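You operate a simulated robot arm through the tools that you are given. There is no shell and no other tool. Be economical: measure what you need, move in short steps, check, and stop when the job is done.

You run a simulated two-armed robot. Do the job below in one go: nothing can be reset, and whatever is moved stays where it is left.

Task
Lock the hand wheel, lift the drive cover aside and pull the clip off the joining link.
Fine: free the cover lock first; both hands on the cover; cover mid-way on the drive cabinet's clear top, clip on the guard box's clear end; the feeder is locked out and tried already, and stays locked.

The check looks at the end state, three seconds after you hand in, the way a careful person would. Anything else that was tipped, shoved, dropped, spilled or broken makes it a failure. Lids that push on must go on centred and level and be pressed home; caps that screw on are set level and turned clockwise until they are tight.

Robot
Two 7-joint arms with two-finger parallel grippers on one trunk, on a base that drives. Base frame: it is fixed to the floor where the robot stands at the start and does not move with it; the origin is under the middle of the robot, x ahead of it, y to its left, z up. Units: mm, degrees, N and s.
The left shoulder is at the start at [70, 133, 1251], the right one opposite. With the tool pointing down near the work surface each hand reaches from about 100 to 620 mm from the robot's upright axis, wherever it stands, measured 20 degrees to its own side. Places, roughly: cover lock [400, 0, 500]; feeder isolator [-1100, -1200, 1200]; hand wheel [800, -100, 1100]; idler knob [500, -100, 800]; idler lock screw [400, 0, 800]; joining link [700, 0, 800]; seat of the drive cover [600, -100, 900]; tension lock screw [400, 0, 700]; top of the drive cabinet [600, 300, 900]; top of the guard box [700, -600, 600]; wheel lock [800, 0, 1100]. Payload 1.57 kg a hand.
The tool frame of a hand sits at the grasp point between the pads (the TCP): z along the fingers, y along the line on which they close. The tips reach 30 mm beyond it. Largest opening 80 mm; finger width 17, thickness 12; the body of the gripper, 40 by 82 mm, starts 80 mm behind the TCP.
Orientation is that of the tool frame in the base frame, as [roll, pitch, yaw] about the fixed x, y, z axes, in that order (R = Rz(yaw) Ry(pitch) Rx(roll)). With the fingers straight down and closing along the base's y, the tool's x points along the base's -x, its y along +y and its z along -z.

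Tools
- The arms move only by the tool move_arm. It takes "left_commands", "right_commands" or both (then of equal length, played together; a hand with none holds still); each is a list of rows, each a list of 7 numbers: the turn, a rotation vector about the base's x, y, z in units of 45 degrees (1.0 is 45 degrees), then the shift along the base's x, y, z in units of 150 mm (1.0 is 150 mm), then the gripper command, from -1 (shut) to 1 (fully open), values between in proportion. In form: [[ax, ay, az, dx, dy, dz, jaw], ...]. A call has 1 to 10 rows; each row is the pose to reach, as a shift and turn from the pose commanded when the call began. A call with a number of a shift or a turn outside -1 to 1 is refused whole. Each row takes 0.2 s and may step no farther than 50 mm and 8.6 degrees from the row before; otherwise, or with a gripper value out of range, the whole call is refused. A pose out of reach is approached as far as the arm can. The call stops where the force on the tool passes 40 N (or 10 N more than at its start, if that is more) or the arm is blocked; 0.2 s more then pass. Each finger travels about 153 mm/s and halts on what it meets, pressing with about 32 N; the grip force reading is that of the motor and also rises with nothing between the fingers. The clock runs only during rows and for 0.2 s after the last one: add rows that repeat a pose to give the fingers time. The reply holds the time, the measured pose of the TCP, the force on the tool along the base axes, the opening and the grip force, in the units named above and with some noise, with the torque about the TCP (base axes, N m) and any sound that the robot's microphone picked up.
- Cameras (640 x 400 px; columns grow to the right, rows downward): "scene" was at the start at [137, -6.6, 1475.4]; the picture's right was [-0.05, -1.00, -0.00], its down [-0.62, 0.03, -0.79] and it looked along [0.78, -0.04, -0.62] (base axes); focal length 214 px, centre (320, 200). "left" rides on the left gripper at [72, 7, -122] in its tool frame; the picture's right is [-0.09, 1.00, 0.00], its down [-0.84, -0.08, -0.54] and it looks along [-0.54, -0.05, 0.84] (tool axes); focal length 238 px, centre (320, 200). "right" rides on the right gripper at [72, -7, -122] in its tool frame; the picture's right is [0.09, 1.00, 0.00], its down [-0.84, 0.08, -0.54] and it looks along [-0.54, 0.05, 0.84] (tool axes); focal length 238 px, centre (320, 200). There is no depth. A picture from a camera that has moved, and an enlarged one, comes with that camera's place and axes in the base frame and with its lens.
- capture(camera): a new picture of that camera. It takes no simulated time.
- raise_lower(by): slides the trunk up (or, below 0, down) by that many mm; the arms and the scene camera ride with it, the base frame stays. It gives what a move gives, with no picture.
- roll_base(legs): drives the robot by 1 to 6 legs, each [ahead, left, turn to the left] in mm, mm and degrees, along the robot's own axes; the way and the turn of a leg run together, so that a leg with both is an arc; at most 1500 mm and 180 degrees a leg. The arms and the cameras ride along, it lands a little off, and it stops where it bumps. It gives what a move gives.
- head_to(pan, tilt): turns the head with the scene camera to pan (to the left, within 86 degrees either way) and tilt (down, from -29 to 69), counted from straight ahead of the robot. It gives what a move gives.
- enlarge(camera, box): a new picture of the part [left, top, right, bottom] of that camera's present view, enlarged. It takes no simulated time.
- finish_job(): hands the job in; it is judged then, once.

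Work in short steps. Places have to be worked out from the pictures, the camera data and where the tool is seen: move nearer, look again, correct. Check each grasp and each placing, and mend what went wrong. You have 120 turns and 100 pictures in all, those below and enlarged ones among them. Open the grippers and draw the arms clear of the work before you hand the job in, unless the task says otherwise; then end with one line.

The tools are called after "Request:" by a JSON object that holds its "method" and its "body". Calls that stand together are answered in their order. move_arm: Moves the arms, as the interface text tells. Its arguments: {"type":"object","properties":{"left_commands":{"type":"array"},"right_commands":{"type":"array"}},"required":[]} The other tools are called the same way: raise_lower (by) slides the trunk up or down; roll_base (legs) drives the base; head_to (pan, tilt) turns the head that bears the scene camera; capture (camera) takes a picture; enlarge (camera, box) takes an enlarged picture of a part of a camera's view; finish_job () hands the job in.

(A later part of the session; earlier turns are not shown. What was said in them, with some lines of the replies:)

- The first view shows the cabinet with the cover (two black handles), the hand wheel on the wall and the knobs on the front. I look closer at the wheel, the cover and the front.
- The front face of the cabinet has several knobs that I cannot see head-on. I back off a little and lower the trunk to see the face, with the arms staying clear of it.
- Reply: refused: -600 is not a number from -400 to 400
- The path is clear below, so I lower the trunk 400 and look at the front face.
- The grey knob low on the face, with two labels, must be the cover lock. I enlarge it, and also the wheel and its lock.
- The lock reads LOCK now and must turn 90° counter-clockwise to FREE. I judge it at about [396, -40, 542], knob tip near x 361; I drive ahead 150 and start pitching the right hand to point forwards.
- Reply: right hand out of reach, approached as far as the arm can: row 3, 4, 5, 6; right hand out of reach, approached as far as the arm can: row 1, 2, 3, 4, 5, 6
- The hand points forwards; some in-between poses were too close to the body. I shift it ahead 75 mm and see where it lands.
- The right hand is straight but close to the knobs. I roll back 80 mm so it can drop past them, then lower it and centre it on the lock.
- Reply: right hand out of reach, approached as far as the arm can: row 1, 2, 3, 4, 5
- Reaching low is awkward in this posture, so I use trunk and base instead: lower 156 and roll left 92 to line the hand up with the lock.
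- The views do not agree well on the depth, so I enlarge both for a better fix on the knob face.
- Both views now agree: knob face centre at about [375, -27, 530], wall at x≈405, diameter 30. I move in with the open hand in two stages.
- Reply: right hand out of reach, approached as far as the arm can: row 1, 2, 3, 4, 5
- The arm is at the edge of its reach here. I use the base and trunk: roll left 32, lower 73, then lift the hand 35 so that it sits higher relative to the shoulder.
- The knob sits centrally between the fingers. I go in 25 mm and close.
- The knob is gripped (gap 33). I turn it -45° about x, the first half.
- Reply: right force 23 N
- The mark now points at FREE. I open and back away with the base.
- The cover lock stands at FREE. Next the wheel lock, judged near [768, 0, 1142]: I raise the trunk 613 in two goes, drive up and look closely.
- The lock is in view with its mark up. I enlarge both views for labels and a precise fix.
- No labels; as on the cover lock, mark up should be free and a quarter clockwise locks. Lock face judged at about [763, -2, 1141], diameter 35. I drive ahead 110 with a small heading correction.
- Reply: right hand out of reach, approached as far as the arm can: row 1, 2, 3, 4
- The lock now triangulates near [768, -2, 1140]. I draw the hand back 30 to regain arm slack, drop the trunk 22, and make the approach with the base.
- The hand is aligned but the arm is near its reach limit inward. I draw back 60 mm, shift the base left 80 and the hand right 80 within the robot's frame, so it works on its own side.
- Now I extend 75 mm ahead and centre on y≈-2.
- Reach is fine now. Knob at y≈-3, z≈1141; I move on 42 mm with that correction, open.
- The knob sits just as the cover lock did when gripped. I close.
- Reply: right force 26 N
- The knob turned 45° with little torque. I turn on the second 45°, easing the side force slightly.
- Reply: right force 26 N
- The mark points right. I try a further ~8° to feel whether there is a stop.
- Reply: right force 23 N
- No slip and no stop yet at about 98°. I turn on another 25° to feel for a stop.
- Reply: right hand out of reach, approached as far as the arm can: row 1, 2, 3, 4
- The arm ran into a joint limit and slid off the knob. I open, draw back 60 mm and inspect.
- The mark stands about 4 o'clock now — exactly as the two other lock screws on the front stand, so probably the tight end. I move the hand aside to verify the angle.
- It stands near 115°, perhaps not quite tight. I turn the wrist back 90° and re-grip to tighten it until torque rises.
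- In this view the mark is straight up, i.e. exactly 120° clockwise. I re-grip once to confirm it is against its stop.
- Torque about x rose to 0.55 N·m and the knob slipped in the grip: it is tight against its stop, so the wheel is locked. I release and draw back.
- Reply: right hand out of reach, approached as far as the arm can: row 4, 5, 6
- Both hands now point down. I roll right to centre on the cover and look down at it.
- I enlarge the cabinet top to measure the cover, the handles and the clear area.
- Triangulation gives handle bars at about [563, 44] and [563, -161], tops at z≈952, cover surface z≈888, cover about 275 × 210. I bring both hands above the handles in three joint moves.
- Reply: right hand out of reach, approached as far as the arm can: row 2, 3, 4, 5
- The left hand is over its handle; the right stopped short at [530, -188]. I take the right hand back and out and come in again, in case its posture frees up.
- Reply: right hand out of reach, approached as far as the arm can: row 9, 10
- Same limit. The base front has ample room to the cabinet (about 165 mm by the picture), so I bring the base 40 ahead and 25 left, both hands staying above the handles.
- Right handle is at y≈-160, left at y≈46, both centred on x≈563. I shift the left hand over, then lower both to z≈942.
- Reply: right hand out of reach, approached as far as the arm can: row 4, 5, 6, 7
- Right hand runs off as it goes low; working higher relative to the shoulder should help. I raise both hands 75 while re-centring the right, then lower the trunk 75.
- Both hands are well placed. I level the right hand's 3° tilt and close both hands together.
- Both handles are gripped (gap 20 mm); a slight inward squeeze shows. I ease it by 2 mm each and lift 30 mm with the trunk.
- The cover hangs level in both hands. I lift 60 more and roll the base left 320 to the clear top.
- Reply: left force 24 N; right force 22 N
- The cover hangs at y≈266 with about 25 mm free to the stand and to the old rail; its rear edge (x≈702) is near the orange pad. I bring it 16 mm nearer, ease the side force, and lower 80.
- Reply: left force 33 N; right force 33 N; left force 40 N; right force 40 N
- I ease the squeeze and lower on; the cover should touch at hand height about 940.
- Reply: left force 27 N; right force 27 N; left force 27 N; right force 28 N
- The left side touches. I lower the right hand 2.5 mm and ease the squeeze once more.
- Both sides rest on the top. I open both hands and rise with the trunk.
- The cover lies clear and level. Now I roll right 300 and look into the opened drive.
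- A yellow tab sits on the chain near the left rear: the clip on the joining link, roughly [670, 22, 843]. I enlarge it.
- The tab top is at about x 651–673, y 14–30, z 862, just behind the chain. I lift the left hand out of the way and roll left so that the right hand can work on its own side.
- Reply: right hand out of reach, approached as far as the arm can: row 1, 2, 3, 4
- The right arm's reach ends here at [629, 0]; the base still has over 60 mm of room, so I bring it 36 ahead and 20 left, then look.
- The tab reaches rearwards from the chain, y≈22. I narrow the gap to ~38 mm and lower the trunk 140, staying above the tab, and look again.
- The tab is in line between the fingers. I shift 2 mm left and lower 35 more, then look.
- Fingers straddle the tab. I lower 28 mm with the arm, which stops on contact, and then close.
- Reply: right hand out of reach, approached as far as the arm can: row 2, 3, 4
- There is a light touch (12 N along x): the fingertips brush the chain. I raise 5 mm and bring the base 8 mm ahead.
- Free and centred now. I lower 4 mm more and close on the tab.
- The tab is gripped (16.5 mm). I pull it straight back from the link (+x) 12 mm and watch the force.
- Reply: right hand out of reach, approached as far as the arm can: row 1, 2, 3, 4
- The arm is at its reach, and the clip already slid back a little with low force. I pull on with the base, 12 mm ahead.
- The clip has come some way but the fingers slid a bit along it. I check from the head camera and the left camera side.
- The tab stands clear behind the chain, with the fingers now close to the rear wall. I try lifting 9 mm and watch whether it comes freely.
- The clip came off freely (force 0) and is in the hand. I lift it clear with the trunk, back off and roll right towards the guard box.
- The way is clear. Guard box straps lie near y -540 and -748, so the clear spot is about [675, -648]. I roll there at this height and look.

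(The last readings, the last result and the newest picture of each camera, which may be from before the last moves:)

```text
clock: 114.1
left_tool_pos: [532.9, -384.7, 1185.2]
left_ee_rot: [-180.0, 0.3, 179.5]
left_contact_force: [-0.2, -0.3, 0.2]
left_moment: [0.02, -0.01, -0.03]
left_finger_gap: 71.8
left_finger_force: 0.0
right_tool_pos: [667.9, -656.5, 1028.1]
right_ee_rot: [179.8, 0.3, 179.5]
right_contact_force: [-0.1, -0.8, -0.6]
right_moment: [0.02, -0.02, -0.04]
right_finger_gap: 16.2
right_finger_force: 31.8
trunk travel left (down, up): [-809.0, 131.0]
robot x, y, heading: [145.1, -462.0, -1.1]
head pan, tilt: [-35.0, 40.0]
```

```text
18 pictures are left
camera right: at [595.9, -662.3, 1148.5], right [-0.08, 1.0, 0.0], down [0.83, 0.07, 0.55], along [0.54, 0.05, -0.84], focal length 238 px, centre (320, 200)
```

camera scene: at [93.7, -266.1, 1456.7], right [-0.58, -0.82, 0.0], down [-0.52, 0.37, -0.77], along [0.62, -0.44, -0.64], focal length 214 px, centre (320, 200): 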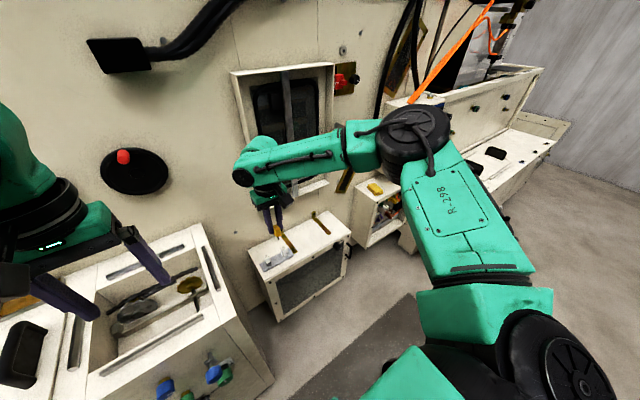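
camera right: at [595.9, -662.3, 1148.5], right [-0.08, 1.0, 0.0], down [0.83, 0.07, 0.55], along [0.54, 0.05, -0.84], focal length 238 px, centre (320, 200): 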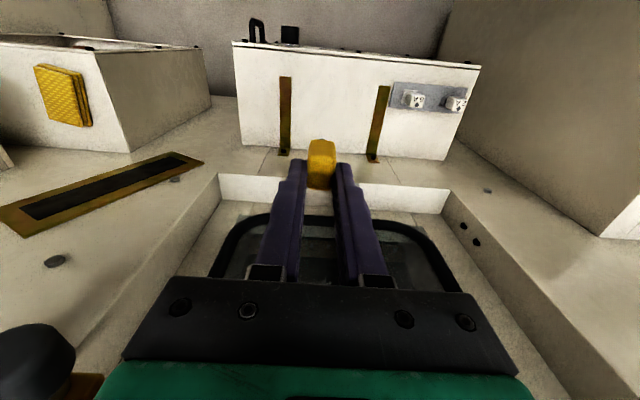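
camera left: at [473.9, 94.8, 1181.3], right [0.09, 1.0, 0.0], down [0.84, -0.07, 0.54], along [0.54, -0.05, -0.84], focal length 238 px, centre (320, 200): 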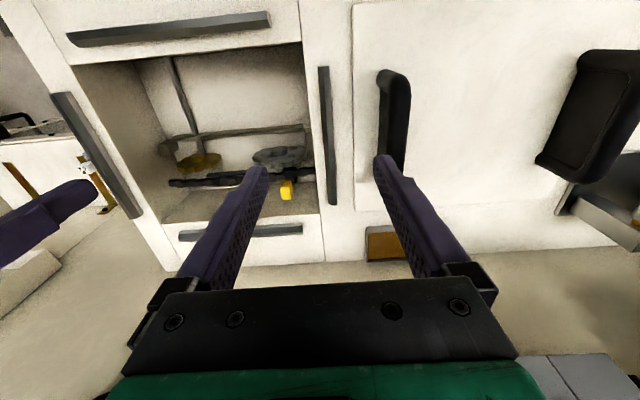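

The hand is over the clear end. Before lowering I draw the left arm back and up so that it stays away from the drive cabinet.

Request:
{"method": "move_arm", "body": {"left_commands": [[0, 0, 0, -0.2, 0, 0.2, 0.8], [0, 0, 0, -0.4, 0, 0.4, 0.8], [0, 0, 0, -0.6, 0, 0.6, 0.8], [0, 0, 0, -0.8, 0, 0.8, 0.8], [0, 0, 0, -1, 0, 1, 0.8], [0, 0, 0, -1, 0, 1, 0.8]]}}

Request:
{"method": "raise_lower", "body": {"by": -200}}

Request:
{"method": "head_to", "body": {"pan": 0, "tilt": 35}}

Request:
{"method": "capture", "body": {"camera": "scene"}}

Request:
{"method": "capture", "body": {"camera": "right"}}

```text
clock: 115.5
left_tool_pos: [386.0, -387.1, 1336.1]
left_ee_rot: [-179.9, 0.0, 179.6]
left_contact_force: [0.4, -0.3, 1.3]
left_moment: [-0.01, 0.01, 0.04]
left_finger_gap: 71.9
left_finger_force: 0.1
right_tool_pos: [669.8, -655.9, 1024.8]
right_ee_rot: [180.0, 0.1, 179.5]
right_contact_force: [0.1, -0.6, 0.5]
right_moment: [0.03, -0.02, -0.01]
right_finger_gap: 16.4
right_finger_force: 31.8
trunk travel left (down, up): [-809.0, 131.0]
robot x, y, heading: [146.6, -461.1, -1.1]
head pan, tilt: [-35.0, 40.0]
```

```text
clock: 117.7
left_tool_pos: [384.8, -386.3, 1136.9]
left_ee_rot: [-179.8, 0.2, 179.3]
left_contact_force: [0.3, -0.5, 0.5]
left_moment: [-0.03, 0.0, 0.01]
left_finger_gap: 71.8
left_finger_force: 0.1
right_tool_pos: [670.0, -655.8, 825.9]
right_ee_rot: [179.9, 0.0, 179.6]
right_contact_force: [-1.0, 0.1, 0.1]
right_moment: [-0.02, 0.01, 0.0]
right_finger_gap: 16.3
right_finger_force: 31.8
trunk travel left (down, up): [-609.0, 331.0]
robot x, y, heading: [142.7, -464.2, -1.3]
head pan, tilt: [-35.0, 40.0]
```

```text
clock: 118.7
left_tool_pos: [385.4, -384.7, 1136.8]
left_ee_rot: [-179.7, 0.2, 178.4]
left_contact_force: [0.1, 85.2, 34.1]
left_moment: [-11.54, 3.28, -8.34]
left_finger_gap: 71.9
left_finger_force: 0.1
right_tool_pos: [670.9, -657.0, 826.1]
right_ee_rot: [179.9, -0.1, 179.6]
right_contact_force: [-0.7, -0.1, 0.3]
right_moment: [0.01, 0.02, 0.02]
right_finger_gap: 16.4
right_finger_force: 31.5
trunk travel left (down, up): [-609.0, 331.0]
robot x, y, heading: [144.8, -463.7, -1.4]
head pan, tilt: [0.0, 35.0]
```

```text
17 pictures are left
camera scene: at [277.3, -498.2, 1262.5], right [-0.36, -0.93, 0.0], down [-0.55, 0.21, -0.81], along [0.75, -0.29, -0.59], focal length 214 px, centre (320, 200)
```

scene: 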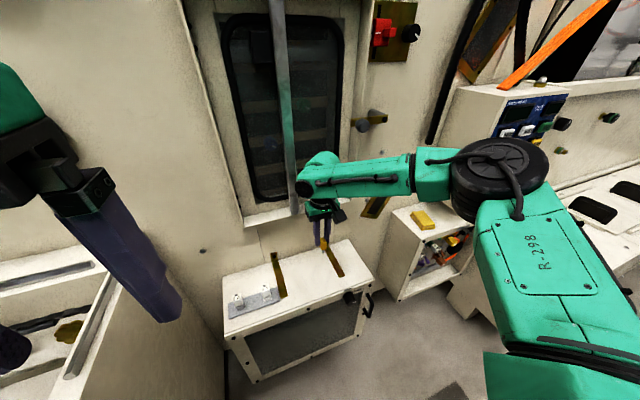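

```text
16 pictures are left
camera right: at [598.8, -662.8, 947.1], right [-0.08, 1.0, 0.0], down [0.84, 0.07, 0.54], along [0.54, 0.05, -0.84], focal length 238 px, centre (320, 200)
```

right: 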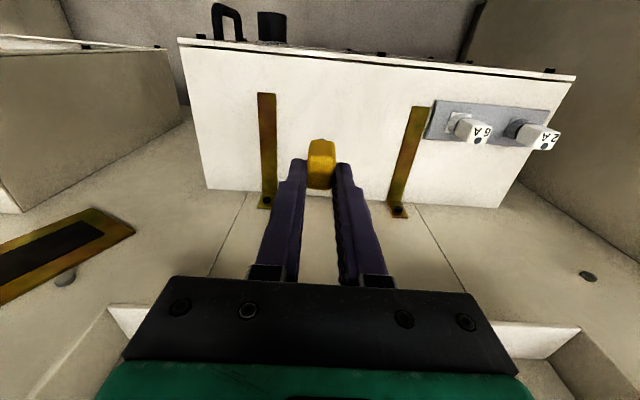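

The turning head bumped against the left gripper (85 N there, robot on itself). I turn the head back to relieve it.

Request:
{"method": "head_to", "body": {"pan": -35, "tilt": 40}}

Request:
{"method": "raise_lower", "body": {"by": -130}}

Request:
{"method": "capture", "body": {"camera": "right"}}

```text
clock: 119.7
left_tool_pos: [384.3, -387.6, 1135.6]
left_ee_rot: [-179.9, 0.2, 179.3]
left_contact_force: [-0.5, 0.5, 0.3]
left_moment: [0.01, 0.02, -0.01]
left_finger_gap: 72.0
left_finger_force: 0.1
right_tool_pos: [669.7, -655.9, 824.8]
right_ee_rot: [-180.0, 0.2, 179.6]
right_contact_force: [0.7, -0.8, 0.4]
right_moment: [0.02, 0.03, -0.01]
right_finger_gap: 16.3
right_finger_force: 31.0
trunk travel left (down, up): [-609.0, 331.0]
robot x, y, heading: [143.0, -462.6, -1.2]
head pan, tilt: [-35.0, 40.0]
```

```text
clock: 121.3
left_tool_pos: [385.9, -385.9, 1005.4]
left_ee_rot: [-180.0, 0.1, 179.5]
left_contact_force: [-0.4, 0.0, 1.0]
left_moment: [0.0, 0.0, 0.0]
left_finger_gap: 72.0
left_finger_force: 0.1
right_tool_pos: [669.7, -656.9, 696.2]
right_ee_rot: [179.9, 0.1, 179.6]
right_contact_force: [0.1, -0.2, -0.3]
right_moment: [0.04, 0.01, -0.01]
right_finger_gap: 16.4
right_finger_force: 32.0
trunk travel left (down, up): [-479.0, 461.0]
robot x, y, heading: [147.3, -469.9, -1.1]
head pan, tilt: [-35.0, 40.0]
```

```text
15 pictures are left
camera right: at [598.6, -662.7, 817.3], right [-0.08, 1.0, 0.0], down [0.84, 0.07, 0.54], along [0.54, 0.05, -0.84], focal length 238 px, centre (320, 200)
```

right: 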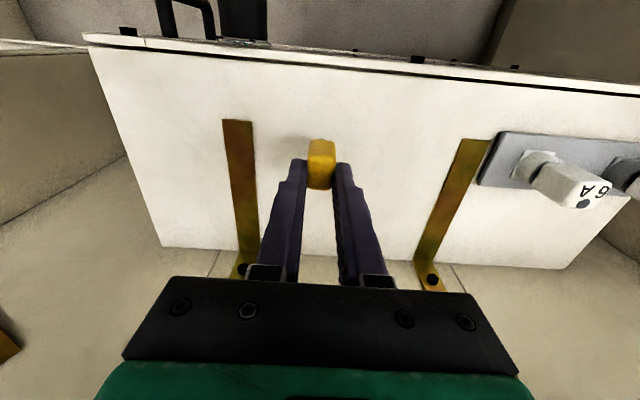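

Clip is above the clear area, 60 mm from the front edge. I shift 20 mm to the middle between the straps and lower 45, then feel for contact with the arm.

Request:
{"method": "move_arm", "body": {"right_commands": [[0, 0, 0, 0, 0.07, 0, -1], [0, 0, 0, 0, 0.13, 0, -1], [0, 0, 0, 0, 0.13, 0, -1]]}}

Request:
{"method": "raise_lower", "body": {"by": -40}}

Request:
{"method": "enlarge", "body": {"camera": "right", "box": [220, 80, 420, 220]}}

```text
clock: 122.1
left_tool_pos: [385.5, -387.2, 1005.4]
left_ee_rot: [-179.9, 0.2, 179.4]
left_contact_force: [-0.1, 0.8, 0.0]
left_moment: [0.01, 0.0, -0.04]
left_finger_gap: 71.9
left_finger_force: 0.1
right_tool_pos: [667.1, -639.0, 696.7]
right_ee_rot: [179.9, 0.3, 179.5]
right_contact_force: [0.2, 0.3, 1.1]
right_moment: [0.03, 0.0, -0.05]
right_finger_gap: 16.4
right_finger_force: 32.2
right hand out of reach, approached as far as the arm can: row 2, 3
trunk travel left (down, up): [-479.0, 461.0]
robot x, y, heading: [143.9, -465.9, -1.3]
head pan, tilt: [-35.0, 40.0]
```

```text
clock: 122.9
left_tool_pos: [382.6, -386.2, 966.5]
left_ee_rot: [-179.8, 0.3, 179.4]
left_contact_force: [0.0, 0.0, -0.1]
left_moment: [-0.02, 0.02, 0.02]
left_finger_gap: 71.8
left_finger_force: 0.1
right_tool_pos: [667.8, -636.4, 658.1]
right_ee_rot: [179.8, 0.6, 179.5]
right_contact_force: [5.5, 1.4, 18.9]
right_moment: [0.04, -0.06, 0.0]
right_finger_gap: 16.9
right_finger_force: 32.2
trunk travel left (down, up): [-439.0, 501.0]
robot x, y, heading: [144.3, -465.0, -1.2]
head pan, tilt: [-35.0, 40.0]
```

```text
2.86 times, centred on (320, 150) of right
camera zoom: at [594.3, -644.5, 780.0], right [-0.08, 1.0, 0.0], down [0.83, 0.07, 0.55], along [0.55, 0.05, -0.83], focal length 681 px, centre (320, 343)
```

zoom: 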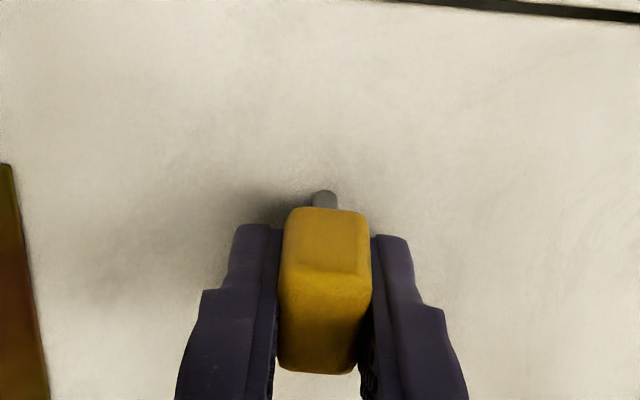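

The clip touches the guard box top (19 N). I ease up 1 mm and open gently.

Request:
{"method": "move_arm", "body": {"right_commands": [[0, 0, 0, 0, 0, 0.007, -1], [0, 0, 0, 0, 0, 0.007, -0.7], [0, 0, 0, 0, 0, 0.007, -0.5], [0, 0, 0, 0, 0, 0.007, -0.3], [0, 0, 0, 0, 0, 0.007, -0.1], [0, 0, 0, 0, 0, 0.007, 0.1]]}}

Request:
{"method": "raise_lower", "body": {"by": 90}}

Request:
{"method": "capture", "body": {"camera": "right"}}

```text
clock: 124.3
left_tool_pos: [385.0, -385.8, 966.0]
left_ee_rot: [-179.9, 0.0, 179.4]
left_contact_force: [-0.1, 1.1, -0.4]
left_moment: [-0.03, 0.01, 0.0]
left_finger_gap: 72.2
left_finger_force: 0.0
right_tool_pos: [665.8, -638.3, 657.9]
right_ee_rot: [179.9, 0.3, 179.5]
right_contact_force: [-0.5, 0.6, 0.6]
right_moment: [0.0, -0.02, 0.02]
right_finger_gap: 44.0
right_finger_force: 0.1
trunk travel left (down, up): [-439.0, 501.0]
robot x, y, heading: [145.2, -463.3, -1.1]
head pan, tilt: [-35.0, 40.0]
```

```text
clock: 125.6
left_tool_pos: [385.2, -387.2, 1055.4]
left_ee_rot: [-180.0, 0.0, 179.4]
left_contact_force: [0.0, 0.3, -0.7]
left_moment: [0.0, 0.01, 0.01]
left_finger_gap: 72.1
left_finger_force: 0.1
right_tool_pos: [666.6, -639.5, 747.8]
right_ee_rot: [179.8, 0.2, 179.5]
right_contact_force: [0.6, -1.1, 0.2]
right_moment: [0.0, 0.03, -0.02]
right_finger_gap: 44.1
right_finger_force: 0.1
trunk travel left (down, up): [-529.0, 411.0]
robot x, y, heading: [145.8, -464.8, -0.9]
head pan, tilt: [-35.0, 40.0]
```

```text
13 pictures are left
camera right: at [595.7, -645.4, 869.5], right [-0.08, 1.0, 0.0], down [0.84, 0.07, 0.55], along [0.54, 0.05, -0.84], focal length 238 px, centre (320, 200)
```

right: 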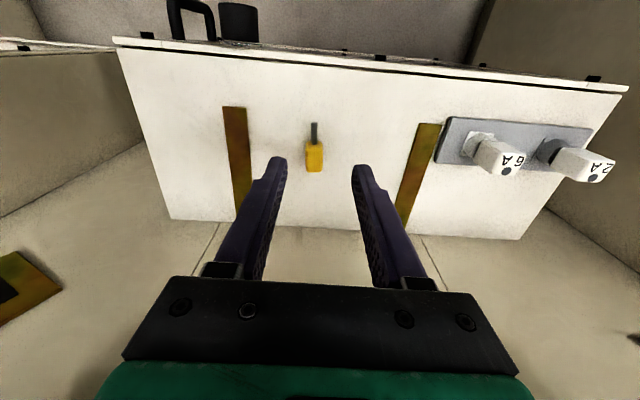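

The clip lies on the clear end. I raise, back away, put the left arm forward again so that the head is free, and look over the whole scene.

Request:
{"method": "raise_lower", "body": {"by": 280}}

Request:
{"method": "roll_base", "body": {"legs": [[-350, 0, 1], [0, 350, 0]]}}

Request:
{"method": "move_arm", "body": {"left_commands": [[0, 0, 0, 0.2, 0.1, -0.2, 1], [0, 0, 0, 0.4, 0.2, -0.4, 1], [0, 0, 0, 0.6, 0.3, -0.6, 1], [0, 0, 0, 0.8, 0.4, -0.8, 1]]}}

Request:
{"method": "head_to", "body": {"pan": -5, "tilt": 35}}

Request:
{"method": "capture", "body": {"camera": "scene"}}

```text
clock: 128.4
left_tool_pos: [385.6, -387.2, 1336.3]
left_ee_rot: [-179.9, 0.1, 179.4]
left_contact_force: [0.5, 0.0, -0.7]
left_moment: [-0.03, -0.01, 0.0]
left_finger_gap: 72.0
left_finger_force: 0.0
right_tool_pos: [668.5, -638.7, 1026.5]
right_ee_rot: [179.8, 0.2, 179.6]
right_contact_force: [-0.4, 0.3, -0.4]
right_moment: [-0.01, 0.0, 0.02]
right_finger_gap: 43.7
right_finger_force: 0.1
trunk travel left (down, up): [-809.0, 131.0]
robot x, y, heading: [144.8, -463.9, -1.3]
head pan, tilt: [-35.0, 40.0]
```

```text
clock: 132.4
left_tool_pos: [44.5, -39.5, 1335.8]
left_ee_rot: [-180.0, 0.1, -179.8]
left_contact_force: [0.4, 0.1, -0.3]
left_moment: [-0.02, -0.01, 0.03]
left_finger_gap: 71.9
left_finger_force: 0.0
right_tool_pos: [331.1, -286.5, 1028.7]
right_ee_rot: [179.7, 0.4, -179.7]
right_contact_force: [-0.1, -0.7, 0.6]
right_moment: [0.0, -0.01, -0.05]
right_finger_gap: 44.2
right_finger_force: 0.0
trunk travel left (down, up): [-809.0, 131.0]
robot x, y, heading: [-195.2, -117.5, -0.5]
head pan, tilt: [-35.0, 40.0]
```

```text
clock: 133.4
left_tool_pos: [167.7, 24.8, 1214.9]
left_ee_rot: [-179.9, 0.1, -179.8]
left_contact_force: [0.3, 0.0, -0.4]
left_moment: [0.02, 0.07, -0.05]
left_finger_gap: 79.9
left_finger_force: 0.1
right_tool_pos: [333.3, -284.6, 1028.3]
right_ee_rot: [179.8, 0.1, -179.7]
right_contact_force: [0.2, -0.7, 0.1]
right_moment: [0.01, 0.02, 0.04]
right_finger_gap: 43.8
right_finger_force: 0.0
trunk travel left (down, up): [-809.0, 131.0]
robot x, y, heading: [-194.1, -117.6, -0.3]
head pan, tilt: [-35.0, 40.0]
```

```text
clock: 134.4
left_tool_pos: [165.1, 24.2, 1216.0]
left_ee_rot: [-179.9, 0.1, -179.8]
left_contact_force: [0.4, -0.9, 0.5]
left_moment: [-0.01, 0.0, 0.01]
left_finger_gap: 79.9
left_finger_force: 0.1
right_tool_pos: [331.4, -285.8, 1029.0]
right_ee_rot: [179.8, 0.4, -179.7]
right_contact_force: [-0.4, -0.9, -0.3]
right_moment: [-0.02, 0.02, 0.0]
right_finger_gap: 44.3
right_finger_force: 0.1
trunk travel left (down, up): [-809.0, 131.0]
robot x, y, heading: [-193.2, -115.4, -0.4]
head pan, tilt: [-5.0, 35.0]
```

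```text
12 pictures are left
camera scene: at [-55.9, -128.0, 1464.3], right [-0.09, -1.0, 0.0], down [-0.57, 0.05, -0.82], along [0.82, -0.08, -0.57], focal length 214 px, centre (320, 200)
```

scene: 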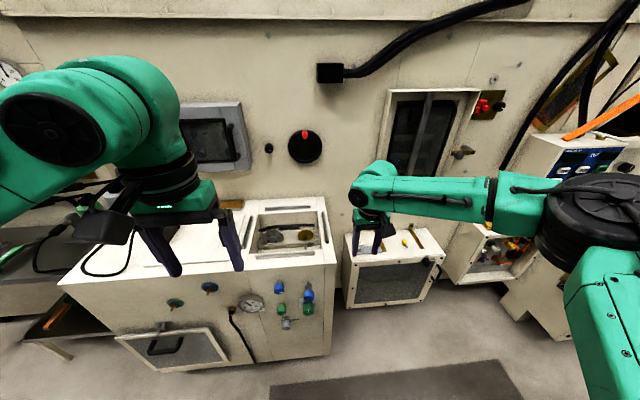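

I check the wheel lock and front face once more, and the cover through the left camera.

Request:
{"method": "enlarge", "body": {"camera": "scene", "box": [255, 120, 335, 170]}}

Request:
{"method": "enlarge", "body": {"camera": "scene", "box": [220, 190, 340, 340]}}

Request:
{"method": "capture", "body": {"camera": "left"}}

```text
8.00 times, centred on (295, 145) of scene
camera zoom: at [-55.9, -128.0, 1464.3], right [-0.09, -1.0, 0.0], down [-0.57, 0.05, -0.82], along [0.82, -0.08, -0.57], focal length 1716 px, centre (520, 640)
```

zoom: 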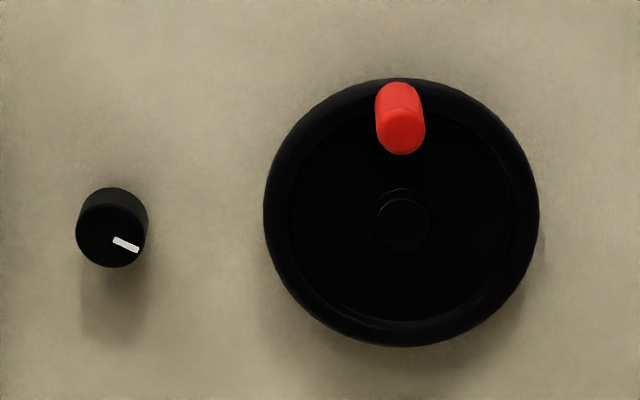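

```text
2.67 times, centred on (280, 265) of scene
camera zoom: at [-55.9, -128.0, 1464.3], right [-0.09, -1.0, 0.0], down [-0.57, 0.05, -0.82], along [0.82, -0.08, -0.57], focal length 572 px, centre (427, 27)
```

zoom: 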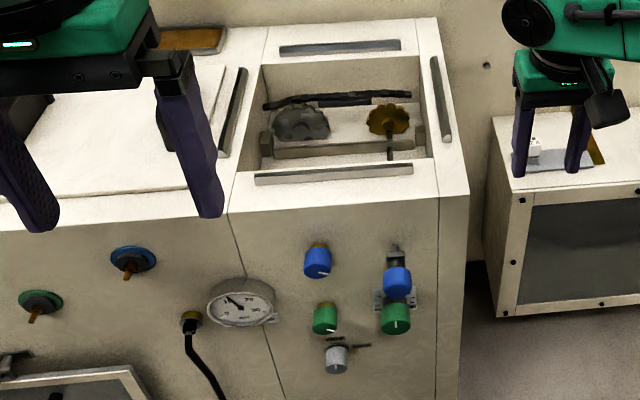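

```text
9 pictures are left
camera left: at [91.9, 29.8, 1338.5], right [0.09, 1.0, 0.0], down [0.84, -0.07, 0.54], along [0.54, -0.05, -0.84], focal length 238 px, centre (320, 200)
```

left: 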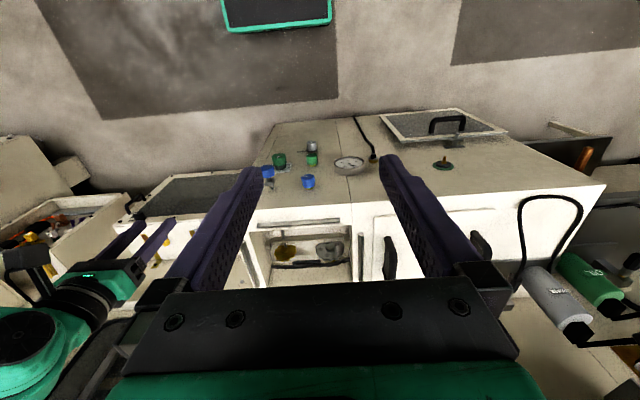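

Wheel lock at 120°, cover lock at FREE, cover and clip in place, and the rest undisturbed. I open the right hand fully and hand in.

Request:
{"method": "move_arm", "body": {"right_commands": [[0, 0, 0, 0, 0, 0, 1], [0, 0, 0, 0, 0, 0, 1]]}}

Request:
{"method": "finish_job", "body": {}}

```text
clock: 135.0
left_tool_pos: [165.4, 23.6, 1215.9]
left_ee_rot: [-179.9, 0.0, -179.8]
left_contact_force: [-0.8, -0.1, -0.2]
left_moment: [0.03, 0.0, -0.02]
left_finger_gap: 79.9
left_finger_force: 0.0
right_tool_pos: [330.2, -285.3, 1028.0]
right_ee_rot: [179.8, 0.4, -179.7]
right_contact_force: [-0.9, -0.4, 0.5]
right_moment: [0.03, 0.01, -0.02]
right_finger_gap: 80.0
right_finger_force: 0.1
trunk travel left (down, up): [-809.0, 131.0]
robot x, y, heading: [-191.7, -114.0, -0.4]
head pan, tilt: [-5.0, 35.0]
```

```text
The job is handed in.
```

The job is handed in: the wheel lock is turned clockwise to its stop (it has no label), the cover lock is at FREE, the cover is on the cabinet's clear top, and the clip is on the guard box's clear end; the feeder isolator was not touched.
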